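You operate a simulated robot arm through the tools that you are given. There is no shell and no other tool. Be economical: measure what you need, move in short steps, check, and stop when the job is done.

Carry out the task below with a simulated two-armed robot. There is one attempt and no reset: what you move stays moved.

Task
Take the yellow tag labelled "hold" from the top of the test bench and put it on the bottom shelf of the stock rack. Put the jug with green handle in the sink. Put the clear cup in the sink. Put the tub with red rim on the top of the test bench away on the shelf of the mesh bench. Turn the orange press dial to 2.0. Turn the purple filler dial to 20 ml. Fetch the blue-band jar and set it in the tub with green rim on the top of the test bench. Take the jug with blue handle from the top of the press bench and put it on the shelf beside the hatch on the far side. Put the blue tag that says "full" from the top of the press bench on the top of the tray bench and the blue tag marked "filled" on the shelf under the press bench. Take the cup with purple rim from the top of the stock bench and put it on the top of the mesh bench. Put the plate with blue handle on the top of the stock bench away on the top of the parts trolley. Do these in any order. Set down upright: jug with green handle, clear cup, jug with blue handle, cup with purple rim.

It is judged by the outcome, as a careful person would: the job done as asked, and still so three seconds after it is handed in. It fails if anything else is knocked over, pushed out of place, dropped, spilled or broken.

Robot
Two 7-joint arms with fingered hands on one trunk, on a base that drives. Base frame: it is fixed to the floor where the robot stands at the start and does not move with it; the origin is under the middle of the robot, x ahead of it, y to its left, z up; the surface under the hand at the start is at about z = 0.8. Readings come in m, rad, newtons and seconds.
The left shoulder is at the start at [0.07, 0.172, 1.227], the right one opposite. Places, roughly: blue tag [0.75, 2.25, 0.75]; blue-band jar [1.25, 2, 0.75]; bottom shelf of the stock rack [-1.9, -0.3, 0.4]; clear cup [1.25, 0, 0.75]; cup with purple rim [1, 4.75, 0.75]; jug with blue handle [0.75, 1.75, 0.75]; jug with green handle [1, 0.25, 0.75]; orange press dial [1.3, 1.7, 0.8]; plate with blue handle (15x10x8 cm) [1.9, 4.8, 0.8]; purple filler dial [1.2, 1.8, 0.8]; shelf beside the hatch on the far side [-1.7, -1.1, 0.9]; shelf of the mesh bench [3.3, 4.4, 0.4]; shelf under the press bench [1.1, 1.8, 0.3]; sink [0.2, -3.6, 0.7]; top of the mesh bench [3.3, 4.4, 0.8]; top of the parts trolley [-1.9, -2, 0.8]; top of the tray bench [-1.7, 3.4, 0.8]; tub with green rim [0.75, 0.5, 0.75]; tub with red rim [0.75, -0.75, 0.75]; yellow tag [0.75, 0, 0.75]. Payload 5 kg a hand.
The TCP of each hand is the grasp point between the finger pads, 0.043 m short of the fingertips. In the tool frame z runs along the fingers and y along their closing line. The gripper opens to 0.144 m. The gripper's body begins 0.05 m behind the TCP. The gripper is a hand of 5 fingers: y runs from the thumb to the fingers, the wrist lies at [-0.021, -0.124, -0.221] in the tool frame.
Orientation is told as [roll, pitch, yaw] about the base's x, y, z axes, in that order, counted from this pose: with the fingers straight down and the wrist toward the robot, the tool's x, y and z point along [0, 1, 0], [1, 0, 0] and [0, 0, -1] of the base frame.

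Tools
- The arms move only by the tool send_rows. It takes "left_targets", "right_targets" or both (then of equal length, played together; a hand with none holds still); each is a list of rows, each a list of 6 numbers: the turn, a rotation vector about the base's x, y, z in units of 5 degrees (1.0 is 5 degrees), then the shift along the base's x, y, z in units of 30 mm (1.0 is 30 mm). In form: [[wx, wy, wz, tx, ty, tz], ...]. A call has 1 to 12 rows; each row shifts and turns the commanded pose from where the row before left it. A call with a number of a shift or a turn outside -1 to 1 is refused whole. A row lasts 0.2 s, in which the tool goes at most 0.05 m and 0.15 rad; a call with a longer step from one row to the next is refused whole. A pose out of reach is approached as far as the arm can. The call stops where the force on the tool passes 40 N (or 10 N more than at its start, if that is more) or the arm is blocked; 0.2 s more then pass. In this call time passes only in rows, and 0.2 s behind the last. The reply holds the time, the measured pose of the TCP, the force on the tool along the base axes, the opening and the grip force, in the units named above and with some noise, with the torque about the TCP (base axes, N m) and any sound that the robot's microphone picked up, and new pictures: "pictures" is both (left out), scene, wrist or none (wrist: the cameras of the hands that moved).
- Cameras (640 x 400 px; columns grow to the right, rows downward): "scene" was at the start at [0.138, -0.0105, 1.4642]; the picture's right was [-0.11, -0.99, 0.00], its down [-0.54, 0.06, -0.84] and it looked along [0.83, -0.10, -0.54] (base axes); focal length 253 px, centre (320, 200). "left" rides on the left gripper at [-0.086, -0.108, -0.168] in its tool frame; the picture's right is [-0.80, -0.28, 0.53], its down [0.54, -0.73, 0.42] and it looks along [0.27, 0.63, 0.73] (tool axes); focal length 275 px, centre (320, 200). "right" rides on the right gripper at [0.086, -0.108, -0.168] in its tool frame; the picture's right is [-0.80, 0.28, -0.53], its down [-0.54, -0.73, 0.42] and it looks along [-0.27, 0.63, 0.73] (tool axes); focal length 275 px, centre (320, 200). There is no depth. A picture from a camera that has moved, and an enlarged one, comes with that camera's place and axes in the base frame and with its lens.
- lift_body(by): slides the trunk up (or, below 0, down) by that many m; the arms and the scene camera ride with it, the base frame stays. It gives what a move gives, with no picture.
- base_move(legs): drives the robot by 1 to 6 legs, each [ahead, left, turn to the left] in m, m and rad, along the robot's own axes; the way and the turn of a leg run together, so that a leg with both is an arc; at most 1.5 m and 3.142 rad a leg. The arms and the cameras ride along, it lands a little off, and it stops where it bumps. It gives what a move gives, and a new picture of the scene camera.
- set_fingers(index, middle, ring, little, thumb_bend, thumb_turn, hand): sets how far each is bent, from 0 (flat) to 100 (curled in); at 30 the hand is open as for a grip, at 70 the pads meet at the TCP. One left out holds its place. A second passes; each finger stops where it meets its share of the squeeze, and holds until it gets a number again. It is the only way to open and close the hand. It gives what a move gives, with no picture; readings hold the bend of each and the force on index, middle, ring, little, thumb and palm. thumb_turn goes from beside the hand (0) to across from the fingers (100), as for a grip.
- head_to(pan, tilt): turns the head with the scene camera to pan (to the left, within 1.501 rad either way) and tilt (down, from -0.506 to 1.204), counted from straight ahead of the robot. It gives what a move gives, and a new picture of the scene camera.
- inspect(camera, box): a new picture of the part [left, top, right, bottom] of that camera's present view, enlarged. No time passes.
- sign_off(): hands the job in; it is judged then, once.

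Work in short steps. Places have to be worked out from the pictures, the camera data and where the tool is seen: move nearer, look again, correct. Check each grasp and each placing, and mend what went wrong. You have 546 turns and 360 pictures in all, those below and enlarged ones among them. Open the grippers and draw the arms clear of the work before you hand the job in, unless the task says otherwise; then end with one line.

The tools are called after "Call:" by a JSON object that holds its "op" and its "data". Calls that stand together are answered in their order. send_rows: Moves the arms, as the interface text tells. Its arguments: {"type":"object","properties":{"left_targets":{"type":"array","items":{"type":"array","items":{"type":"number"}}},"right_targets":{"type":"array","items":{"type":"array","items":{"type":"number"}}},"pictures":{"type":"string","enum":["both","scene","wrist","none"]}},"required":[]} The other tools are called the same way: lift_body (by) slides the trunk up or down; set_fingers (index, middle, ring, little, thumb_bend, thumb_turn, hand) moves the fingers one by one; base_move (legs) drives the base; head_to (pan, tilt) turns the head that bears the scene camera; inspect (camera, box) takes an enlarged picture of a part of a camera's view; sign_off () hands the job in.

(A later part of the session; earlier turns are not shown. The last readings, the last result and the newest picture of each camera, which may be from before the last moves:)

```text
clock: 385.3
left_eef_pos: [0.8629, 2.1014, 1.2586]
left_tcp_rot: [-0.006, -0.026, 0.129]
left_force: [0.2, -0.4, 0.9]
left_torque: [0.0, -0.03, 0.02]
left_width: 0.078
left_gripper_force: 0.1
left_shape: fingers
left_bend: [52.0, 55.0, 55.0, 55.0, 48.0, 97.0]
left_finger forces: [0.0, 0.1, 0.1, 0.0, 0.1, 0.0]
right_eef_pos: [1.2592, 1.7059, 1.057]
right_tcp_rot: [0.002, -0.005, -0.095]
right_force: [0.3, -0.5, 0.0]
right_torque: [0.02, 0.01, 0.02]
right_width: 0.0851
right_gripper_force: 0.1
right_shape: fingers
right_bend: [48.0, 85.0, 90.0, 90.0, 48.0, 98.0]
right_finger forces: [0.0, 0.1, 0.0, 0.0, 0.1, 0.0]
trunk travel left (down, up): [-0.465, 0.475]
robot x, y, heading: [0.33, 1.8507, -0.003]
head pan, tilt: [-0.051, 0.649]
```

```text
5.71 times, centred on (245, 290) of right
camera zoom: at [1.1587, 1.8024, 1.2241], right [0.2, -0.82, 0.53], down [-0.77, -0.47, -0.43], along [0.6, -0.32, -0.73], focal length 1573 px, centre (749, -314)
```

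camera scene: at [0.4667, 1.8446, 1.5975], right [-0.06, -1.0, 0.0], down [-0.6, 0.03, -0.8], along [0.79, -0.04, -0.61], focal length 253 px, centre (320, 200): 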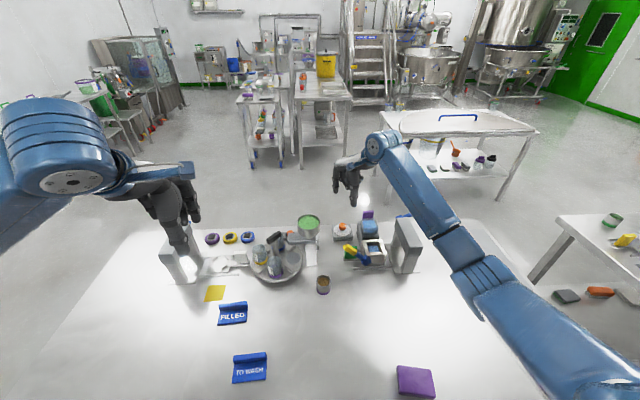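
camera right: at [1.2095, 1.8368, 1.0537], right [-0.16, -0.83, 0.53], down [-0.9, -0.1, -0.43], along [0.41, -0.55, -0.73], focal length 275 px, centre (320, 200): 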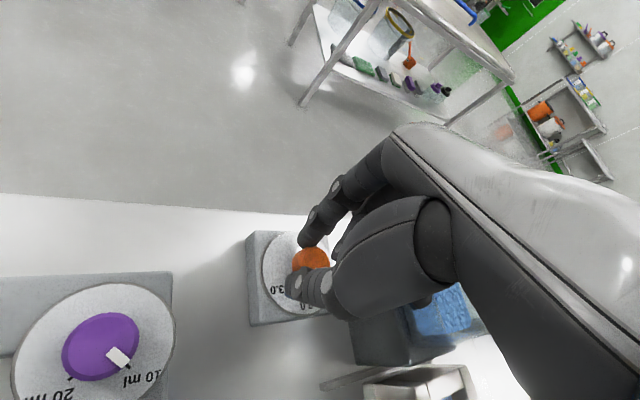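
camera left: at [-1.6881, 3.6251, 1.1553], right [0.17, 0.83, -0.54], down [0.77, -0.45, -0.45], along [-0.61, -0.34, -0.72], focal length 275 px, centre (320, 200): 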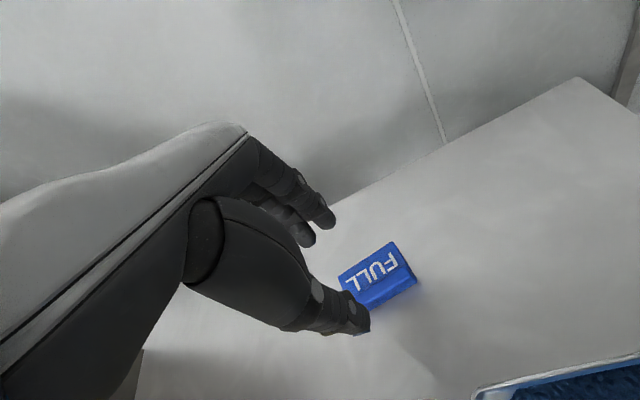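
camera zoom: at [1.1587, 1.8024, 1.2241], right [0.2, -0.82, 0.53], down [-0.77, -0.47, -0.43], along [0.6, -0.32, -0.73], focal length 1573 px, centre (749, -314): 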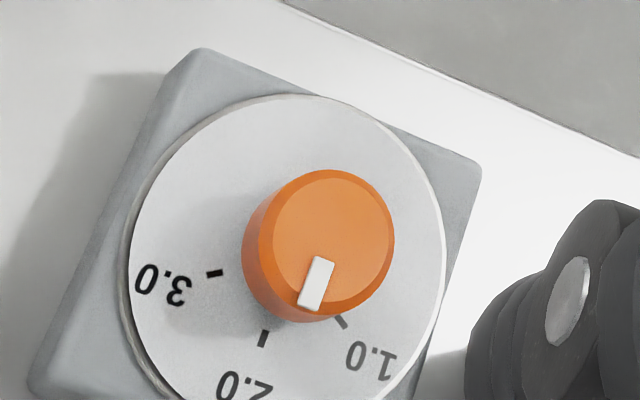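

Orange reads 2.0. For the purple dial behind the funnel I come from the right side (yaw +90°) so palm and wrist stay clear of the funnel.

Call:
{"op": "send_rows", "data": {"right_targets": [[0, 0, 1, -0.1, 0, 0.5], [0, 0, 1, -0.1, 0, 0.5], [0, 0, 1, -0.1, 0, 0.3], [0, 0, 1, -0.1, 0, 0], [0, 0, 1, -0.1, 0.2, 0], [0, 0, 1, -0.1, 0.2, 0], [0, 0, 1, -0.1, 0.2, 0], [0, 0, 1, -0.1, 0.2, 0], [0, 0, 1, -0.1, 0.2, 0], [0, 0, 1, -0.1, 0.2, 0], [0, 0, 1, -0.1, 0.2, 0], [0, 0, 1, -0.1, 0.2, 0]], "pictures": "none"}}

Call:
{"op": "send_rows", "data": {"right_targets": [[0, 0, 1, 0, 0.3, 0], [0, 0, 1, 0, 0.3, 0], [0, 0, 1, 0, 0.3, 0], [0, 0, 1, 0, 0.4, 0], [0, 0, 1, 0, 0.4, 0], [0, 0, 1, 0, 0.4, -0.5], [0, 0, 1, 0, 0.4, -0.5]]}}

```text
clock: 387.9
left_eef_pos: [0.862, 2.1023, 1.2592]
left_tcp_rot: [-0.005, -0.026, 0.128]
left_force: [-0.4, 0.3, 0.0]
left_torque: [-0.02, -0.02, 0.0]
left_width: 0.0781
left_gripper_force: 0.1
left_shape: fingers
left_bend: [52.0, 55.0, 55.0, 55.0, 48.0, 97.0]
left_finger forces: [0.0, 0.0, 0.0, 0.0, 0.2, 0.0]
right_eef_pos: [1.2228, 1.7536, 1.097]
right_tcp_rot: [0.001, -0.006, 0.954]
right_force: [-0.1, 0.1, 0.2]
right_torque: [-0.07, 0.02, 0.0]
right_width: 0.0848
right_gripper_force: 0.0
right_shape: fingers
right_bend: [48.0, 85.0, 90.0, 90.0, 48.0, 98.0]
right_finger forces: [0.0, 0.1, 0.0, 0.1, 0.0, 0.0]
trunk travel left (down, up): [-0.465, 0.475]
robot x, y, heading: [0.3296, 1.852, -0.001]
head pan, tilt: [-0.051, 0.649]
```

```text
clock: 389.5
left_eef_pos: [0.8639, 2.103, 1.2574]
left_tcp_rot: [-0.005, -0.026, 0.126]
left_force: [-0.5, -0.3, -0.9]
left_torque: [0.0, 0.03, -0.02]
left_width: 0.0782
left_gripper_force: 0.0
left_shape: fingers
left_bend: [52.0, 55.0, 55.0, 55.0, 48.0, 97.0]
left_finger forces: [0.0, 0.0, 0.1, 0.0, 0.0, 0.0]
right_eef_pos: [1.2241, 1.8284, 1.0668]
right_tcp_rot: [0.003, -0.005, 1.563]
right_force: [0.1, 1.0, 0.2]
right_torque: [0.0, 0.0, 0.03]
right_width: 0.0853
right_gripper_force: 0.1
right_shape: fingers
right_bend: [48.0, 85.0, 90.0, 90.0, 48.0, 98.0]
right_finger forces: [0.0, 0.0, 0.0, 0.0, 0.1, 0.0]
trunk travel left (down, up): [-0.465, 0.475]
robot x, y, heading: [0.328, 1.8483, -0.004]
head pan, tilt: [-0.051, 0.649]
camera scene: at [0.4664, 1.8458, 1.5975], right [-0.06, -1.0, 0.0], down [-0.6, 0.03, -0.8], along [0.79, -0.04, -0.61], focal length 253 px, centre (320, 200)
camera right: at [1.1375, 1.7207, 1.2332], right [0.8, 0.28, 0.53], down [0.54, -0.73, -0.43], along [0.27, 0.63, -0.73], focal length 275 px, centre (320, 200)
```

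scene: 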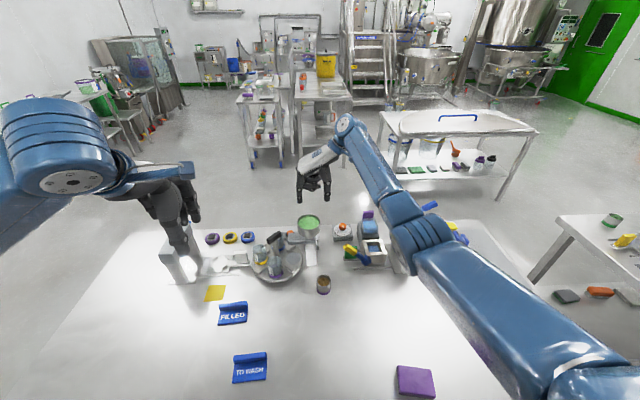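
right: 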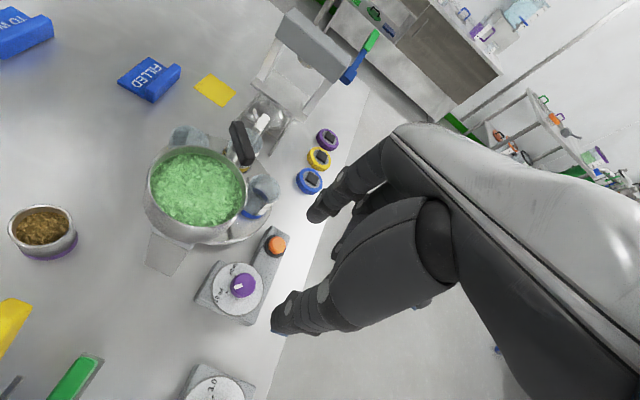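

Purple knob at [1.218, 1.844]. I centre on it and descend.

Call:
{"op": "send_rows", "data": {"right_targets": [[0, 0, 0, -0.2, 0.5, -0.8], [0, 0, 0, 0, 0, -0.9], [0, 0, 0, 0, 0, -0.9], [0, 0, 0, 0, 0, -0.9], [0, 0, 0, 0, 0, -0.9], [0, 0, 0, 0, 0, -0.9]], "pictures": "wrist"}}

```text
clock: 390.9
left_eef_pos: [0.863, 2.102, 1.2578]
left_tcp_rot: [-0.005, -0.026, 0.127]
left_force: [0.8, 0.6, 0.4]
left_torque: [0.0, 0.0, 0.02]
left_width: 0.0781
left_gripper_force: 0.0
left_shape: fingers
left_bend: [52.0, 55.0, 55.0, 55.0, 48.0, 97.0]
left_finger forces: [0.1, 0.1, 0.0, 0.0, 0.0, 0.0]
right_eef_pos: [1.2168, 1.8435, 0.9065]
right_tcp_rot: [0.001, -0.005, 1.563]
right_force: [-0.4, 0.3, 0.5]
right_torque: [-0.03, 0.03, -0.01]
right_width: 0.085
right_gripper_force: 0.1
right_shape: fingers
right_bend: [48.0, 85.0, 90.0, 90.0, 48.0, 98.0]
right_finger forces: [0.0, 0.1, 0.0, 0.1, 0.0, 0.0]
trunk travel left (down, up): [-0.465, 0.475]
robot x, y, heading: [0.3316, 1.8516, -0.005]
head pan, tilt: [-0.051, 0.649]
camera right: at [1.1303, 1.7355, 1.0742], right [0.8, 0.27, 0.53], down [0.54, -0.73, -0.43], along [0.27, 0.63, -0.73], focal length 275 px, centre (320, 200)
```

right: 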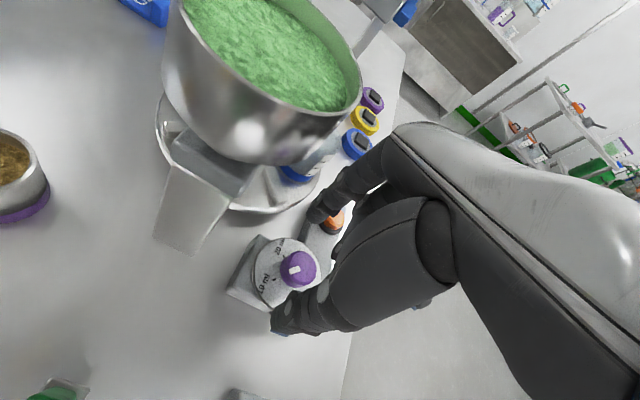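

The index tip is near the orange button; I narrow the pinch first, then go down and grip.

Call:
{"op": "set_fingers", "data": {"hand": "right", "index": 55, "thumb_bend": 55}}

Call:
{"op": "send_rows", "data": {"right_targets": [[0, 0, 0, 0.05, 0, -0.35], [0, 0, 0, 0, 0, -0.3]], "pictures": "none"}}

Call:
{"op": "set_fingers", "data": {"hand": "right", "index": 75, "thumb_bend": 75}}

Call:
{"op": "inspect", "data": {"camera": "right", "box": [200, 180, 400, 340]}}

```text
clock: 391.9
left_eef_pos: [0.8627, 2.1004, 1.2589]
left_tcp_rot: [-0.006, -0.027, 0.13]
left_force: [-0.3, -0.2, -0.1]
left_torque: [0.0, 0.0, -0.01]
left_width: 0.0784
left_gripper_force: 0.1
left_shape: fingers
left_bend: [52.0, 55.0, 55.0, 55.0, 48.0, 97.0]
left_finger forces: [0.0, 0.0, 0.1, 0.0, 0.0, 0.0]
right_eef_pos: [1.2156, 1.8427, 0.9078]
right_tcp_rot: [0.003, -0.006, 1.562]
right_force: [-0.1, 0.6, 0.2]
right_torque: [0.0, -0.01, -0.01]
right_width: 0.0608
right_gripper_force: 0.1
right_shape: fingers
right_bend: [55.0, 85.0, 90.0, 90.0, 55.0, 99.0]
right_finger forces: [0.1, 0.0, 0.1, 0.1, 0.0, 0.0]
trunk travel left (down, up): [-0.465, 0.475]
robot x, y, heading: [0.33, 1.8482, -0.002]
head pan, tilt: [-0.051, 0.649]
```

```text
clock: 392.5
left_eef_pos: [0.8636, 2.1019, 1.259]
left_tcp_rot: [-0.005, -0.027, 0.131]
left_force: [0.5, 0.8, -0.1]
left_torque: [-0.01, 0.0, -0.02]
left_width: 0.0784
left_gripper_force: 0.0
left_shape: fingers
left_bend: [52.0, 55.0, 55.0, 55.0, 48.0, 97.0]
left_finger forces: [0.1, 0.0, 0.1, 0.0, 0.1, 0.1]
right_eef_pos: [1.2179, 1.8433, 0.8878]
right_tcp_rot: [0.005, -0.004, 1.562]
right_force: [0.3, 0.0, 0.6]
right_torque: [0.01, 0.01, -0.03]
right_width: 0.0611
right_gripper_force: 0.1
right_shape: fingers
right_bend: [55.0, 85.0, 90.0, 90.0, 55.0, 99.0]
right_finger forces: [0.0, 0.0, 0.0, 0.0, 0.0, 0.0]
trunk travel left (down, up): [-0.465, 0.475]
robot x, y, heading: [0.3312, 1.8484, 0.0]
head pan, tilt: [-0.051, 0.649]
```

```text
clock: 393.5
left_eef_pos: [0.8633, 2.1012, 1.2592]
left_tcp_rot: [-0.002, -0.026, 0.13]
left_force: [-0.3, -0.2, -0.4]
left_torque: [0.0, -0.01, -0.02]
left_width: 0.0781
left_gripper_force: 0.0
left_shape: fingers
left_bend: [52.0, 55.0, 55.0, 55.0, 48.0, 97.0]
left_finger forces: [0.1, 0.1, 0.0, 0.0, 0.1, 0.0]
right_eef_pos: [1.2176, 1.8412, 0.8873]
right_tcp_rot: [0.003, -0.006, 1.562]
right_force: [0.3, -5.7, -3.0]
right_torque: [-0.1, 0.01, -0.02]
right_width: 0.0301
right_gripper_force: 14.1
right_shape: fingers
right_bend: [63.0, 85.0, 90.0, 90.0, 66.0, 100.0]
right_finger forces: [11.0, 0.0, 0.0, 0.1, 16.6, 0.0]
trunk travel left (down, up): [-0.465, 0.475]
robot x, y, heading: [0.3329, 1.8482, -0.004]
head pan, tilt: [-0.051, 0.649]
```

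```text
2.50 times, centred on (300, 260) of right
camera zoom: at [1.1322, 1.7338, 1.0549], right [0.8, 0.27, 0.53], down [0.53, -0.73, -0.43], along [0.27, 0.63, -0.73], focal length 688 px, centre (370, 50)
```

zoom: 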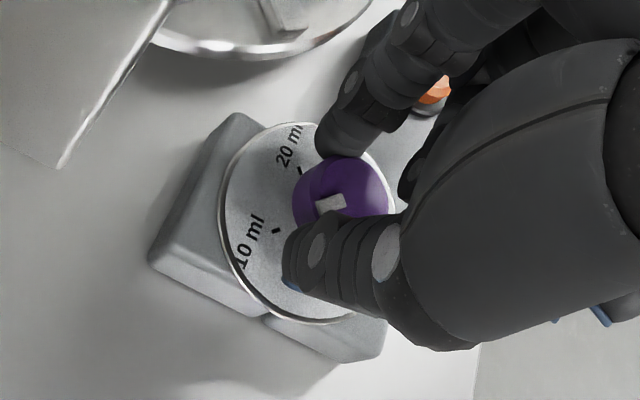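

Gripped. I rotate -30° first (limited by the funnel), then will regrip.

Call:
{"op": "send_rows", "data": {"right_targets": [[0, 0, -1, 0, 0, 0], [0, 0, -1, 0, 0, 0], [0, 0, -1, 0, 0, 0], [0, 0, -1, 0, 0, 0], [0, 0, -1, 0, 0, 0], [0, 0, -1, 0, 0, 0]], "pictures": "wrist"}}

```text
clock: 394.9
left_eef_pos: [0.8624, 2.101, 1.2586]
left_tcp_rot: [-0.003, -0.028, 0.128]
left_force: [0.6, -0.5, 0.5]
left_torque: [0.01, -0.03, 0.02]
left_width: 0.0781
left_gripper_force: 0.0
left_shape: fingers
left_bend: [52.0, 55.0, 55.0, 55.0, 48.0, 97.0]
left_finger forces: [0.0, 0.0, 0.0, 0.0, 0.0, 0.1]
right_eef_pos: [1.2185, 1.8431, 0.888]
right_tcp_rot: [0.003, -0.005, 1.037]
right_force: [-7.7, -7.0, -4.1]
right_torque: [-0.22, 0.29, 0.07]
right_width: 0.0303
right_gripper_force: 14.0
right_shape: fingers
right_bend: [63.0, 85.0, 90.0, 90.0, 66.0, 99.0]
right_finger forces: [9.7, 0.1, 0.0, 0.0, 18.4, 0.0]
trunk travel left (down, up): [-0.465, 0.475]
robot x, y, heading: [0.328, 1.8498, -0.003]
head pan, tilt: [-0.051, 0.649]
camera right: at [1.0894, 1.7926, 1.0551], right [0.83, -0.16, 0.53], down [0.1, -0.9, -0.43], along [0.55, 0.41, -0.73], focal length 275 px, centre (320, 200)
```

right: 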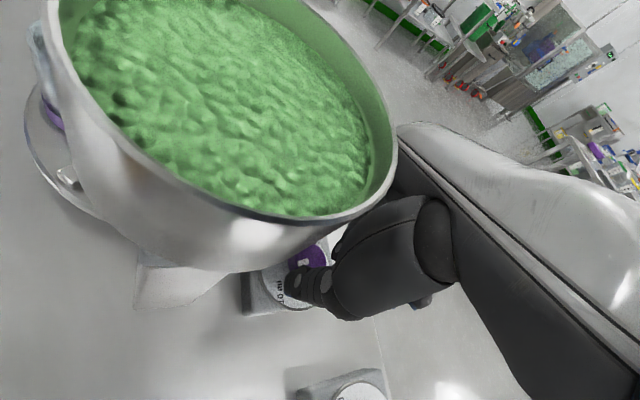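

Close to the funnel now; I open slightly, rotate back +50° around the knob and regrip.

Call:
{"op": "set_fingers", "data": {"hand": "right", "index": 54, "thumb_bend": 54}}

Call:
{"op": "send_rows", "data": {"right_targets": [[0, 0, 0, 0, 0, 0.4], [0, 0, 1, 0, 0, 0], [0, 0, 1, 0, 0, 0], [0, 0, 1, 0, 0, 0], [0, 0, 1, 0, 0, 0], [0, 0, 1, 0, 0, 0], [0, 0, 1, 0, 0, 0], [0, 0, 1, 0, 0, 0], [0, 0, 1, 0, 0, 0], [0, 0, 1, 0, 0, 0], [0, 0, 1, 0, 0, 0], [0, 0, 0, 0, 0, -0.4]], "pictures": "wrist"}}

```text
clock: 395.9
left_eef_pos: [0.8629, 2.1012, 1.2586]
left_tcp_rot: [-0.004, -0.027, 0.128]
left_force: [-0.3, -0.2, 0.4]
left_torque: [0.05, 0.02, 0.03]
left_width: 0.0781
left_gripper_force: 0.1
left_shape: fingers
left_bend: [52.0, 55.0, 55.0, 55.0, 48.0, 97.0]
left_finger forces: [0.0, 0.0, 0.0, 0.0, 0.0, 0.1]
right_eef_pos: [1.2184, 1.8439, 0.8887]
right_tcp_rot: [0.001, -0.008, 1.038]
right_force: [0.4, -0.1, -0.3]
right_torque: [-0.01, 0.02, 0.0]
right_width: 0.0635
right_gripper_force: 0.1
right_shape: fingers
right_bend: [54.0, 85.0, 90.0, 90.0, 54.0, 99.0]
right_finger forces: [0.1, 0.0, 0.0, 0.0, 0.0, 0.0]
trunk travel left (down, up): [-0.465, 0.475]
robot x, y, heading: [0.3263, 1.8509, -0.005]
head pan, tilt: [-0.051, 0.649]
```

```text
clock: 398.5
left_eef_pos: [0.8642, 2.1005, 1.2584]
left_tcp_rot: [-0.005, -0.025, 0.13]
left_force: [0.5, -0.6, -0.3]
left_torque: [0.02, 0.01, 0.01]
left_width: 0.078
left_gripper_force: 0.1
left_shape: fingers
left_bend: [52.0, 55.0, 55.0, 55.0, 48.0, 97.0]
left_finger forces: [0.0, 0.0, 0.0, 0.1, 0.0, 0.0]
right_eef_pos: [1.1924, 1.8384, 0.8927]
right_tcp_rot: [0.002, -0.005, 1.914]
right_force: [0.6, -0.3, 0.0]
right_torque: [-0.01, 0.01, 0.02]
right_width: 0.0633
right_gripper_force: 0.0
right_shape: fingers
right_bend: [54.0, 85.0, 90.0, 90.0, 54.0, 99.0]
right_finger forces: [0.0, 0.0, 0.0, 0.0, 0.0, 0.0]
right hand out of reach, approached as far as the arm can: row 9, 10, 11
trunk travel left (down, up): [-0.465, 0.475]
robot x, y, heading: [0.3289, 1.8469, -0.007]
head pan, tilt: [-0.051, 0.649]
camera right: at [1.1497, 1.7068, 1.0595], right [0.66, 0.53, 0.53], down [0.75, -0.5, -0.43], along [0.04, 0.68, -0.73], focal length 275 px, centre (320, 200)
```

right: 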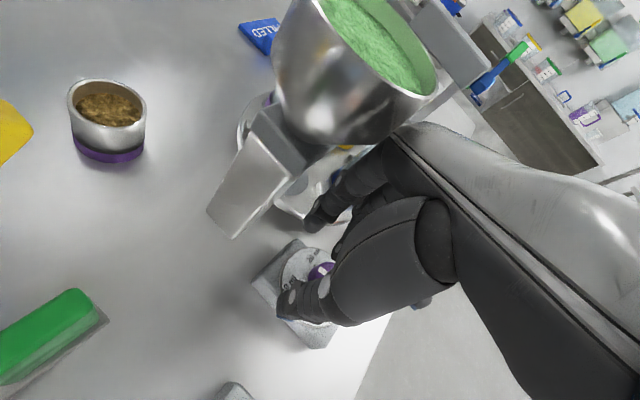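

Yaw 110° is out of reach there; I go back to 90° and check alignment.

Call:
{"op": "send_rows", "data": {"right_targets": [[0, 0, -1, 0, 0, 0], [0, 0, -1, 0, 0, 0], [0, 0, -1, 0, 0, 0], [0, 0, -0.5, 0, 0, 0]], "pictures": "wrist"}}

Call:
{"op": "inspect", "data": {"camera": "right", "box": [220, 200, 380, 330]}}

```text
clock: 399.5
left_eef_pos: [0.8641, 2.1012, 1.2576]
left_tcp_rot: [-0.006, -0.027, 0.128]
left_force: [0.0, 0.3, 0.4]
left_torque: [0.03, 0.0, 0.01]
left_width: 0.0781
left_gripper_force: 0.1
left_shape: fingers
left_bend: [52.0, 55.0, 55.0, 55.0, 48.0, 97.0]
left_finger forces: [0.0, 0.0, 0.0, 0.1, 0.0, 0.1]
right_eef_pos: [1.1956, 1.8381, 0.8917]
right_tcp_rot: [0.001, -0.004, 1.604]
right_force: [1.1, -0.4, 0.1]
right_torque: [0.0, -0.04, 0.03]
right_width: 0.0633
right_gripper_force: 0.0
right_shape: fingers
right_bend: [54.0, 85.0, 90.0, 90.0, 54.0, 99.0]
right_finger forces: [0.0, 0.0, 0.0, 0.0, 0.1, 0.1]
trunk travel left (down, up): [-0.465, 0.475]
robot x, y, heading: [0.3288, 1.8514, -0.004]
head pan, tilt: [-0.051, 0.649]
camera right: at [1.1148, 1.7266, 1.0591], right [0.79, 0.31, 0.53], down [0.57, -0.7, -0.43], along [0.24, 0.64, -0.73], focal length 275 px, centre (320, 200)
```

right: 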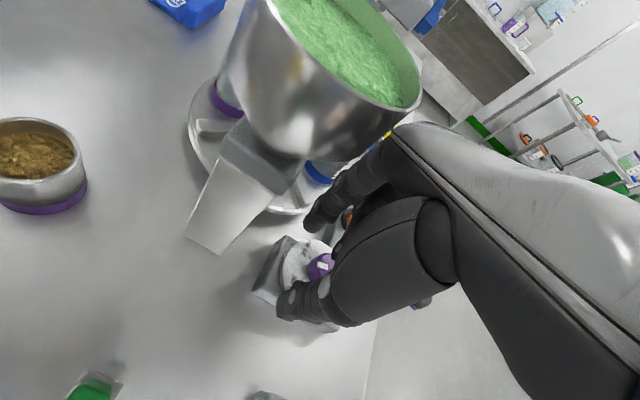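

```text
3.08 times, centred on (300, 265) of right
camera zoom: at [1.1148, 1.7266, 1.0591], right [0.79, 0.31, 0.53], down [0.57, -0.7, -0.43], along [0.24, 0.64, -0.73], focal length 847 px, centre (382, 0)
```

zoom: 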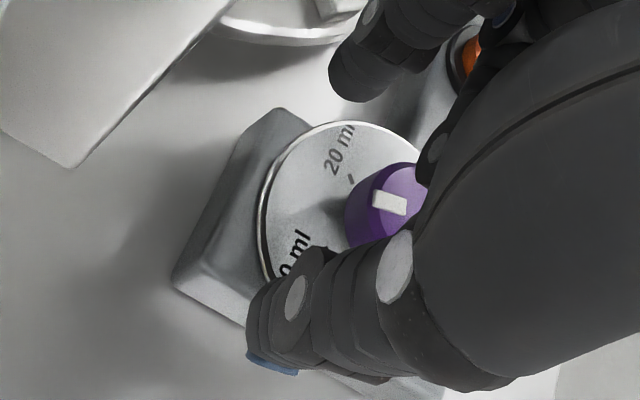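

The first -30° took. I recentre on the knob at yaw ≈92°, grip and turn another -30°.

Call:
{"op": "send_rows", "data": {"right_targets": [[0, 0, 0, 0, 0, 0.5], [0, 0, 0, 0.75, 0.18, 0], [0, 0, 0, 0, 0, -0.6]], "pictures": "none"}}

Call:
{"op": "inspect", "data": {"camera": "right", "box": [220, 200, 380, 330]}}

```text
clock: 400.3
left_eef_pos: [0.8645, 2.1013, 1.2579]
left_tcp_rot: [-0.006, -0.027, 0.127]
left_force: [0.8, -0.1, 0.5]
left_torque: [-0.01, 0.06, -0.03]
left_width: 0.0783
left_gripper_force: 0.0
left_shape: fingers
left_bend: [52.0, 55.0, 55.0, 55.0, 48.0, 97.0]
left_finger forces: [0.1, 0.0, 0.0, 0.0, 0.1, 0.0]
right_eef_pos: [1.2193, 1.8433, 0.8894]
right_tcp_rot: [0.002, -0.006, 1.604]
right_force: [-0.1, -0.4, 0.5]
right_torque: [0.0, -0.01, 0.01]
right_width: 0.0637
right_gripper_force: 0.1
right_shape: fingers
right_bend: [54.0, 85.0, 90.0, 90.0, 54.0, 99.0]
right_finger forces: [0.0, 0.1, 0.0, 0.0, 0.0, 0.0]
trunk travel left (down, up): [-0.465, 0.475]
robot x, y, heading: [0.332, 1.8496, -0.006]
head pan, tilt: [-0.051, 0.649]
```

```text
3.08 times, centred on (300, 265) of right
camera zoom: at [1.1383, 1.7316, 1.0567], right [0.79, 0.31, 0.53], down [0.57, -0.7, -0.43], along [0.24, 0.64, -0.73], focal length 847 px, centre (382, 0)
```

zoom: 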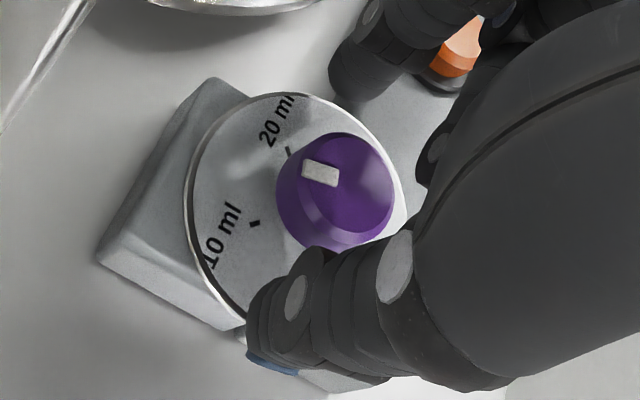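

The tick is now about a third of the way from 10 to 20 ml. Gripping again and turning -30°.

Call:
{"op": "set_fingers", "data": {"hand": "right", "index": 75, "thumb_bend": 75}}

Call:
{"op": "send_rows", "data": {"right_targets": [[0, 0, -1, 0, 0, 0], [0, 0, -1, 0, 0, 0], [0, 0, -1, 0, 0, 0], [0, 0, -1, 0, 0, 0], [0, 0, -1, 0, 0, 0], [0, 0, -1, 0, 0, 0]], "pictures": "none"}}

Call:
{"op": "set_fingers", "data": {"hand": "right", "index": 54, "thumb_bend": 54}}

Call:
{"op": "send_rows", "data": {"right_targets": [[0, 0, 0, 0, 0, 0.6], [0, 0, 1, 0, 0, 0.3], [0, 0, 1, 0, 0, 0], [0, 0, 1, 0, 0, 0], [0, 0, 1, 0, 0, 0], [0, 0, 1, 0, 0, 0], [0, 0, 0.8, 0, 0, 0]], "pictures": "none"}}

Call:
{"op": "inspect", "data": {"camera": "right", "box": [220, 200, 380, 330]}}

```text
clock: 401.3
left_eef_pos: [0.864, 2.1007, 1.2589]
left_tcp_rot: [-0.005, -0.027, 0.127]
left_force: [0.1, 0.4, -0.8]
left_torque: [-0.01, -0.02, -0.01]
left_width: 0.0782
left_gripper_force: 0.0
left_shape: fingers
left_bend: [52.0, 55.0, 55.0, 55.0, 48.0, 97.0]
left_finger forces: [0.0, 0.1, 0.0, 0.0, 0.0, 0.1]
right_eef_pos: [1.2193, 1.843, 0.889]
right_tcp_rot: [0.002, -0.005, 1.606]
right_force: [0.7, -7.3, -1.0]
right_torque: [-0.2, 0.03, 0.0]
right_width: 0.0305
right_gripper_force: 14.0
right_shape: fingers
right_bend: [63.0, 85.0, 90.0, 90.0, 65.0, 100.0]
right_finger forces: [11.1, 0.0, 0.0, 0.1, 17.4, 0.1]
trunk travel left (down, up): [-0.465, 0.475]
robot x, y, heading: [0.3304, 1.8477, -0.007]
head pan, tilt: [-0.051, 0.649]
```

```text
clock: 402.7
left_eef_pos: [0.8628, 2.1007, 1.2582]
left_tcp_rot: [-0.004, -0.029, 0.128]
left_force: [0.1, -0.6, -0.1]
left_torque: [-0.02, 0.04, -0.01]
left_width: 0.0782
left_gripper_force: 0.1
left_shape: fingers
left_bend: [52.0, 55.0, 55.0, 55.0, 48.0, 97.0]
left_finger forces: [0.1, 0.0, 0.0, 0.0, 0.0, 0.1]
right_eef_pos: [1.2181, 1.8429, 0.8892]
right_tcp_rot: [0.005, -0.007, 1.08]
right_force: [-3.9, -9.0, -0.3]
right_torque: [-0.3, 0.1, -0.01]
right_width: 0.0306
right_gripper_force: 13.6
right_shape: fingers
right_bend: [63.0, 85.0, 90.0, 90.0, 65.0, 100.0]
right_finger forces: [9.4, 0.0, 0.0, 0.0, 18.2, 0.1]
trunk travel left (down, up): [-0.465, 0.475]
robot x, y, heading: [0.3297, 1.847, -0.002]
head pan, tilt: [-0.051, 0.649]
```

```text
clock: 403.7
left_eef_pos: [0.8628, 2.1029, 1.2591]
left_tcp_rot: [-0.004, -0.025, 0.129]
left_force: [-0.2, -0.3, -0.3]
left_torque: [-0.03, 0.05, 0.01]
left_width: 0.0782
left_gripper_force: 0.1
left_shape: fingers
left_bend: [52.0, 55.0, 55.0, 55.0, 48.0, 97.0]
left_finger forces: [0.0, 0.0, 0.0, 0.0, 0.1, 0.1]
right_eef_pos: [1.2179, 1.844, 0.8898]
right_tcp_rot: [0.002, -0.006, 1.083]
right_force: [0.7, -0.2, 0.2]
right_torque: [0.02, 0.02, 0.01]
right_width: 0.0635
right_gripper_force: 0.1
right_shape: fingers
right_bend: [54.0, 85.0, 90.0, 90.0, 54.0, 99.0]
right_finger forces: [0.1, 0.1, 0.0, 0.0, 0.0, 0.1]
trunk travel left (down, up): [-0.465, 0.475]
robot x, y, heading: [0.3257, 1.8485, -0.007]
head pan, tilt: [-0.051, 0.649]
```

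```text
clock: 405.3
left_eef_pos: [0.8629, 2.1023, 1.2579]
left_tcp_rot: [-0.006, -0.026, 0.129]
left_force: [0.1, 0.9, 0.8]
left_torque: [-0.03, 0.02, -0.03]
left_width: 0.0783
left_gripper_force: 0.1
left_shape: fingers
left_bend: [52.0, 55.0, 55.0, 55.0, 48.0, 97.0]
left_finger forces: [0.1, 0.0, 0.0, 0.0, 0.0, 0.0]
right_eef_pos: [1.2188, 1.8427, 0.9161]
right_tcp_rot: [0.001, -0.005, 1.589]
right_force: [-1.1, 1.5, -0.4]
right_torque: [0.0, -0.03, -0.07]
right_width: 0.0632
right_gripper_force: 0.0
right_shape: fingers
right_bend: [54.0, 85.0, 90.0, 90.0, 54.0, 99.0]
right_finger forces: [0.0, 0.1, 0.0, 0.1, 0.0, 0.0]
trunk travel left (down, up): [-0.465, 0.475]
robot x, y, heading: [0.3282, 1.8526, -0.006]
head pan, tilt: [-0.051, 0.649]
```

```text
3.08 times, centred on (300, 265) of right
camera zoom: at [1.1356, 1.7331, 1.0835], right [0.79, 0.3, 0.53], down [0.56, -0.71, -0.43], along [0.25, 0.64, -0.73], focal length 847 px, centre (382, 0)
```

zoom: 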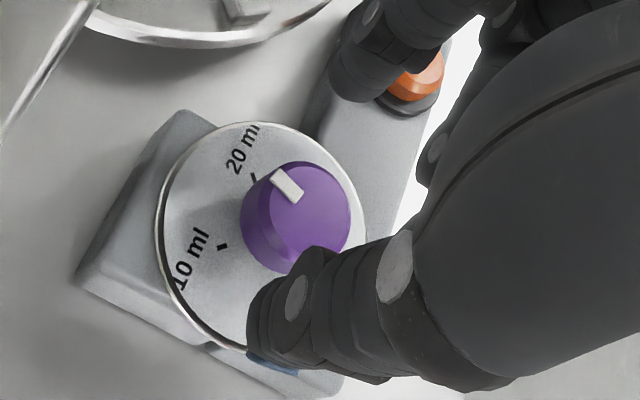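

By projection the tick is at ≈162°, the 20 ml mark at ≈141°. I grip again and turn -22°.

Call:
{"op": "send_rows", "data": {"right_targets": [[0, 0, 0, 0, 0, -0.5], [0, 0, 0, 0, 0, -0.4]], "pictures": "none"}}

Call:
{"op": "set_fingers", "data": {"hand": "right", "index": 75, "thumb_bend": 75}}

Call:
{"op": "send_rows", "data": {"right_targets": [[0, 0, -1, 0, 0, 0], [0, 0, -1, 0, 0, 0], [0, 0, -1, 0, 0, 0], [0, 0, -1, 0, 0, 0], [0, 0, -0.4, 0, 0, 0]], "pictures": "none"}}

Call:
{"op": "set_fingers", "data": {"hand": "right", "index": 54, "thumb_bend": 54}}

Call:
{"op": "send_rows", "data": {"right_targets": [[0, 0, 0, 0, 0, 0.6], [0, 0, 1, 0, 0, 0.6], [0, 0, 1, 0, 0, 0.6], [0, 0, 1, 0, 0, 0.6], [0, 0, 1, 0, 0, 0.5]], "pictures": "none"}}

Call:
{"op": "inspect", "data": {"camera": "right", "box": [200, 220, 360, 330]}}

```text
clock: 405.9
left_eef_pos: [0.8629, 2.1009, 1.2586]
left_tcp_rot: [-0.005, -0.026, 0.128]
left_force: [0.4, -0.1, -0.6]
left_torque: [0.0, -0.03, -0.03]
left_width: 0.0784
left_gripper_force: 0.0
left_shape: fingers
left_bend: [52.0, 55.0, 55.0, 55.0, 48.0, 97.0]
left_finger forces: [0.0, 0.0, 0.1, 0.1, 0.0, 0.0]
right_eef_pos: [1.2204, 1.8446, 0.8892]
right_tcp_rot: [0.003, -0.006, 1.589]
right_force: [0.1, 0.2, 0.1]
right_torque: [-0.02, 0.02, 0.03]
right_width: 0.0636
right_gripper_force: 0.0
right_shape: fingers
right_bend: [54.0, 85.0, 90.0, 90.0, 54.0, 99.0]
right_finger forces: [0.1, 0.1, 0.1, 0.0, 0.1, 0.1]
trunk travel left (down, up): [-0.465, 0.475]
robot x, y, heading: [0.3307, 1.8504, -0.007]
head pan, tilt: [-0.051, 0.649]
```

```text
clock: 406.9
left_eef_pos: [0.8635, 2.1, 1.2581]
left_tcp_rot: [-0.003, -0.026, 0.127]
left_force: [0.5, 0.6, -0.6]
left_torque: [-0.01, -0.03, -0.02]
left_width: 0.0783
left_gripper_force: 0.0
left_shape: fingers
left_bend: [52.0, 55.0, 55.0, 55.0, 48.0, 97.0]
left_finger forces: [0.0, 0.0, 0.1, 0.0, 0.1, 0.0]
right_eef_pos: [1.2192, 1.8429, 0.8901]
right_tcp_rot: [0.004, -0.003, 1.588]
right_force: [-0.7, -6.1, -2.5]
right_torque: [-0.16, 0.0, 0.02]
right_width: 0.0306
right_gripper_force: 13.9
right_shape: fingers
right_bend: [63.0, 85.0, 90.0, 90.0, 65.0, 100.0]
right_finger forces: [10.6, 0.0, 0.0, 0.0, 17.5, 0.1]
trunk travel left (down, up): [-0.465, 0.475]
robot x, y, heading: [0.3277, 1.851, -0.003]
head pan, tilt: [-0.051, 0.649]
```

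```text
clock: 408.1
left_eef_pos: [0.8634, 2.1013, 1.2586]
left_tcp_rot: [-0.003, -0.024, 0.127]
left_force: [-0.7, 0.8, -1.0]
left_torque: [0.02, -0.01, 0.03]
left_width: 0.0781
left_gripper_force: 0.0
left_shape: fingers
left_bend: [52.0, 55.0, 55.0, 55.0, 48.0, 97.0]
left_finger forces: [0.0, 0.0, 0.0, 0.0, 0.1, 0.1]
right_eef_pos: [1.2178, 1.843, 0.8899]
right_tcp_rot: [0.004, -0.005, 1.204]
right_force: [-2.6, -8.5, -3.9]
right_torque: [-0.24, 0.06, 0.0]
right_width: 0.0303
right_gripper_force: 13.4
right_shape: fingers
right_bend: [63.0, 85.0, 90.0, 90.0, 65.0, 100.0]
right_finger forces: [9.2, 0.0, 0.1, 0.0, 18.3, 0.1]
trunk travel left (down, up): [-0.465, 0.475]
robot x, y, heading: [0.3343, 1.8534, -0.006]
head pan, tilt: [-0.051, 0.649]
```

```text
clock: 409.1
left_eef_pos: [0.8624, 2.1019, 1.258]
left_tcp_rot: [-0.006, -0.027, 0.129]
left_force: [1.1, -0.6, -0.5]
left_torque: [-0.01, 0.0, -0.01]
left_width: 0.0783
left_gripper_force: 0.1
left_shape: fingers
left_bend: [52.0, 55.0, 55.0, 55.0, 48.0, 97.0]
left_finger forces: [0.0, 0.0, 0.1, 0.1, 0.0, 0.1]
right_eef_pos: [1.2188, 1.8442, 0.8885]
right_tcp_rot: [0.002, -0.004, 1.203]
right_force: [-0.2, -0.6, -0.2]
right_torque: [-0.02, 0.03, -0.02]
right_width: 0.0633
right_gripper_force: 0.0
right_shape: fingers
right_bend: [54.0, 85.0, 90.0, 90.0, 54.0, 99.0]
right_finger forces: [0.0, 0.1, 0.1, 0.0, 0.0, 0.0]
trunk travel left (down, up): [-0.465, 0.475]
robot x, y, heading: [0.3318, 1.851, -0.007]
head pan, tilt: [-0.051, 0.649]
```

```text
clock: 410.3
left_eef_pos: [0.8626, 2.1032, 1.2573]
left_tcp_rot: [-0.004, -0.027, 0.13]
left_force: [-0.1, 0.0, 0.3]
left_torque: [-0.04, 0.04, 0.02]
left_width: 0.0782
left_gripper_force: 0.1
left_shape: fingers
left_bend: [52.0, 55.0, 55.0, 55.0, 48.0, 97.0]
left_finger forces: [0.0, 0.0, 0.0, 0.1, 0.0, 0.0]
right_eef_pos: [1.2185, 1.8437, 0.9769]
right_tcp_rot: [0.0, -0.006, 1.556]
right_force: [0.2, 0.4, -0.5]
right_torque: [0.02, -0.07, -0.01]
right_width: 0.0631
right_gripper_force: 0.0
right_shape: fingers
right_bend: [54.0, 85.0, 90.0, 90.0, 54.0, 99.0]
right_finger forces: [0.0, 0.1, 0.0, 0.1, 0.1, 0.0]
trunk travel left (down, up): [-0.465, 0.475]
robot x, y, heading: [0.3322, 1.8501, -0.004]
head pan, tilt: [-0.051, 0.649]
```

```text
3.64 times, centred on (280, 275) of right
camera zoom: at [1.1318, 1.7369, 1.1433], right [0.8, 0.27, 0.53], down [0.53, -0.73, -0.43], along [0.28, 0.63, -0.73], focal length 1001 px, centre (466, -73)
```

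zoom: 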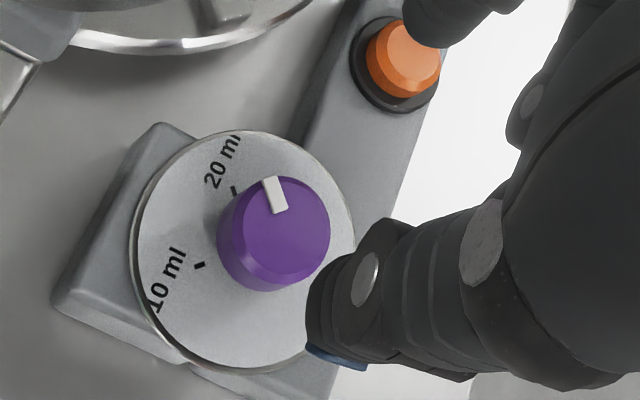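

The purple dial now points at 20 ml. I move the right hand up and away, and bring the left hand near the carousel to look at the blue-band jar.

Call:
{"op": "send_rows", "data": {"right_targets": [[0, 0, 0, 0, 0, 1], [0, 0, 0, 0, 0, 1], [0, 0, -1, 0, -0.5, 1], [0, 0, -1, 0, -0.8, 1], [0, 0, -1, 0, -0.9, 1], [0, 0, -1, -0.5, -0.9, 1], [0, 0, -1, -0.8, -0.9, 0.5], [0, 0, -1, -0.9, -0.9, 0.3], [0, 0, -1, -0.9, -0.9, 0], [0, 0, -1, -0.9, -0.9, 0], [0, 0, -1, -0.9, -0.9, 0], [0, 0, -1, -0.9, -0.9, 0]], "left_targets": [[0, 0, 0, 0, 0, 0], [0, 0, 0, 0, 0, 0], [0, 0, 0, 0, 0, 0], [0, 0, 0, 0.3, 0, 0], [0, 0, 0, 0.6, 0, 0], [0, 0, 0, 0.8, 0, 0], [0, 0, -0.5, 0.8, -0.3, 0], [0, 0, -0.5, 0.8, -0.4, 0], [0, 0, -0.5, 0.8, -0.4, 0], [0, 0, 0, 0.8, -0.4, 0], [0, 0, 0, 0.8, -0.4, 0], [0, 0, 0, 0.8, -0.4, 0]], "pictures": "both"}}

```text
clock: 412.9
left_eef_pos: [1.0586, 2.031, 1.2584]
left_tcp_rot: [-0.001, -0.026, -0.002]
left_force: [-0.4, 0.1, 0.2]
left_torque: [0.06, 0.0, 0.01]
left_width: 0.0783
left_gripper_force: 0.0
left_shape: fingers
left_bend: [52.0, 55.0, 55.0, 55.0, 48.0, 97.0]
left_finger forces: [0.0, 0.0, 0.0, 0.0, 0.0, 0.0]
right_eef_pos: [1.0444, 1.5877, 1.1793]
right_tcp_rot: [0.004, -0.007, 0.681]
right_force: [-0.2, -0.2, 0.3]
right_torque: [0.03, -0.04, 0.01]
right_width: 0.0636
right_gripper_force: 0.0
right_shape: fingers
right_bend: [54.0, 85.0, 90.0, 90.0, 54.0, 99.0]
right_finger forces: [0.0, 0.0, 0.1, 0.0, 0.0, 0.1]
trunk travel left (down, up): [-0.465, 0.475]
robot x, y, heading: [0.3327, 1.8488, -0.006]
head pan, tilt: [-0.051, 0.649]
camera scene: at [0.4651, 1.8415, 1.5977], right [-0.05, -1.0, 0.0], down [-0.6, 0.03, -0.8], along [0.8, -0.04, -0.6], focal length 253 px, centre (320, 200)
camera right: at [0.9067, 1.5857, 1.346], right [0.72, -0.44, 0.53], down [-0.22, -0.88, -0.43], along [0.66, 0.19, -0.73], focal length 275 px, centre (320, 200)
camera left: at [0.9466, 1.945, 1.4233], right [-0.27, -0.8, -0.54], down [-0.71, 0.54, -0.44], along [0.65, 0.27, -0.71], focal length 275 px, centre (320, 200)
```

scene: 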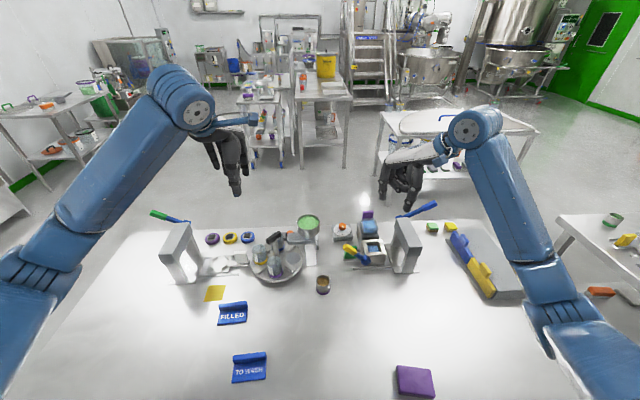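
right: 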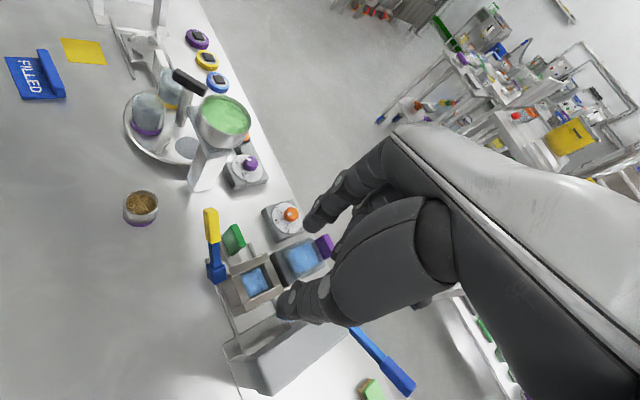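
left: 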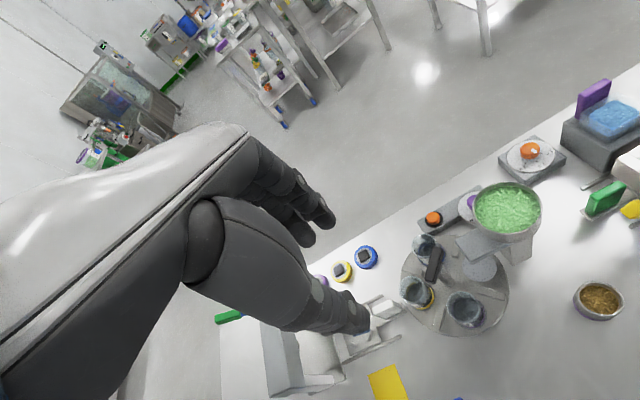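

Call:
{"op": "inspect", "data": {"camera": "left", "box": [370, 190, 560, 340]}}

```text
2.67 times, centred on (465, 265) of left
camera zoom: at [0.9466, 1.945, 1.4233], right [-0.27, -0.8, -0.54], down [-0.71, 0.54, -0.44], along [0.65, 0.27, -0.71], focal length 734 px, centre (-67, 27)
```

zoom: 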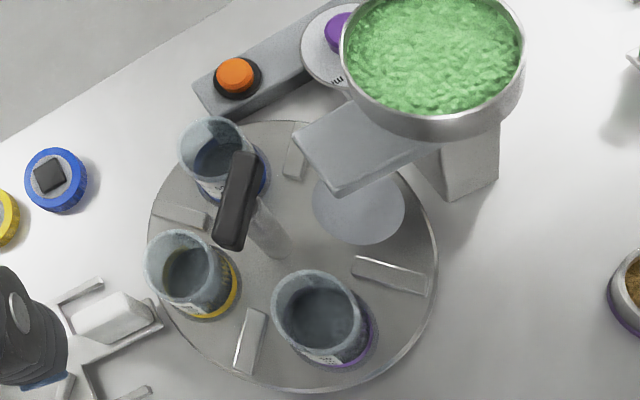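

Blue-band jar centre ≈[1.177, 1.975], Ø≈56 mm; the carousel's crossbar is close on its near side, so I'll close across y with the left hand (yaw -90°).

Call:
{"op": "set_fingers", "data": {"hand": "left", "index": 43, "middle": 43, "ring": 43, "little": 43, "thumb_bend": 43}}

Call:
{"op": "send_rows", "data": {"left_targets": [[0, 0, -1, 0.3, -0.15, 0], [0, 0, -1, 0.3, -0.15, 0], [0, 0, -1, 0.3, -0.15, 0], [0, 0, -1, 0.3, -0.15, 0], [0, 0, -1, 0.3, -0.15, 0], [0, 0, -1, 0.3, -0.15, 0], [0, 0, -1, 0.3, -0.15, 0], [0, 0, -1, 0.3, -0.15, 0], [0, 0, -1, 0.4, -0.15, 0], [0, 0, -1, 0.4, -0.15, 0], [0, 0, -1, 0.4, -0.15, 0], [0, 0, -1, 0.4, -0.15, 0]], "pictures": "none"}}

Call:
{"op": "send_rows", "data": {"left_targets": [[0, 0, -1, 0.1, 0, -0.6], [0, 0, -1, 0, 0, -0.6], [0, 0, -1, 0, 0, -0.6], [0, 0, -1, 0, 0, -0.6], [0, 0, -1, 0, 0, -0.6], [0, 0, -1, 0, 0, -0.6]]}}

```text
clock: 413.9
left_eef_pos: [1.0593, 2.0311, 1.2591]
left_tcp_rot: [-0.006, -0.028, -0.003]
left_force: [0.5, -0.4, 0.0]
left_torque: [-0.01, -0.01, 0.01]
left_width: 0.103
left_gripper_force: 0.0
left_shape: fingers
left_bend: [43.0, 43.0, 43.0, 43.0, 43.0, 97.0]
left_finger forces: [0.0, 0.0, 0.0, 0.1, 0.1, 0.0]
right_eef_pos: [1.0453, 1.5882, 1.1794]
right_tcp_rot: [0.003, -0.005, 0.682]
right_force: [0.7, 0.3, -0.1]
right_torque: [0.02, 0.0, 0.04]
right_width: 0.0638
right_gripper_force: 0.1
right_shape: fingers
right_bend: [54.0, 85.0, 90.0, 90.0, 54.0, 99.0]
right_finger forces: [0.0, 0.0, 0.0, 0.1, 0.0, 0.0]
trunk travel left (down, up): [-0.465, 0.475]
robot x, y, heading: [0.3277, 1.844, -0.007]
head pan, tilt: [-0.051, 0.649]
```

```text
clock: 416.5
left_eef_pos: [1.1794, 1.9797, 1.2574]
left_tcp_rot: [-0.004, -0.027, -1.049]
left_force: [0.9, -0.8, 0.5]
left_torque: [0.0, 0.04, -0.01]
left_width: 0.1035
left_gripper_force: 0.2
left_shape: fingers
left_bend: [43.0, 43.0, 43.0, 43.0, 43.0, 97.0]
left_finger forces: [0.0, 0.0, 0.0, 0.1, 0.1, 0.0]
right_eef_pos: [1.047, 1.589, 1.1778]
right_tcp_rot: [0.001, -0.005, 0.681]
right_force: [0.5, -0.4, -0.8]
right_torque: [0.04, 0.03, -0.02]
right_width: 0.0636
right_gripper_force: 0.0
right_shape: fingers
right_bend: [54.0, 85.0, 90.0, 90.0, 54.0, 99.0]
right_finger forces: [0.0, 0.1, 0.0, 0.0, 0.1, 0.1]
trunk travel left (down, up): [-0.465, 0.475]
robot x, y, heading: [0.33, 1.8474, 0.001]
head pan, tilt: [-0.051, 0.649]
```

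```text
clock: 417.9
left_eef_pos: [1.181, 1.9792, 1.1502]
left_tcp_rot: [-0.005, -0.027, -1.575]
left_force: [-0.6, -0.3, 0.3]
left_torque: [0.0, 0.01, 0.01]
left_width: 0.1034
left_gripper_force: 0.1
left_shape: fingers
left_bend: [43.0, 43.0, 43.0, 43.0, 43.0, 97.0]
left_finger forces: [0.1, 0.1, 0.1, 0.0, 0.0, 0.0]
right_eef_pos: [1.046, 1.5887, 1.1796]
right_tcp_rot: [0.002, -0.007, 0.681]
right_force: [-0.3, -0.9, -0.1]
right_torque: [0.02, 0.03, 0.01]
right_width: 0.0636
right_gripper_force: 0.1
right_shape: fingers
right_bend: [54.0, 85.0, 90.0, 90.0, 54.0, 99.0]
right_finger forces: [0.0, 0.1, 0.1, 0.1, 0.0, 0.1]
trunk travel left (down, up): [-0.465, 0.475]
robot x, y, heading: [0.3301, 1.8474, -0.012]
head pan, tilt: [-0.051, 0.649]
camera scene: at [0.4665, 1.8443, 1.5975], right [-0.06, -1.0, 0.0], down [-0.6, 0.03, -0.8], along [0.79, -0.04, -0.61], focal length 253 px, centre (320, 200)
camera left: at [1.0977, 2.0926, 1.3147], right [-0.8, 0.27, -0.54], down [0.54, 0.71, -0.45], along [0.26, -0.65, -0.72], focal length 275 px, centre (320, 200)
```

scene: 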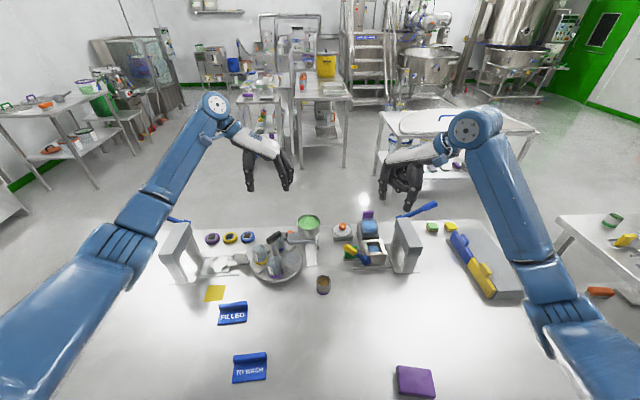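
left: 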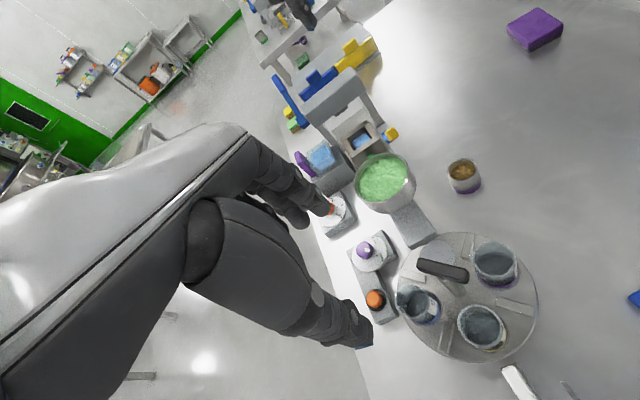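

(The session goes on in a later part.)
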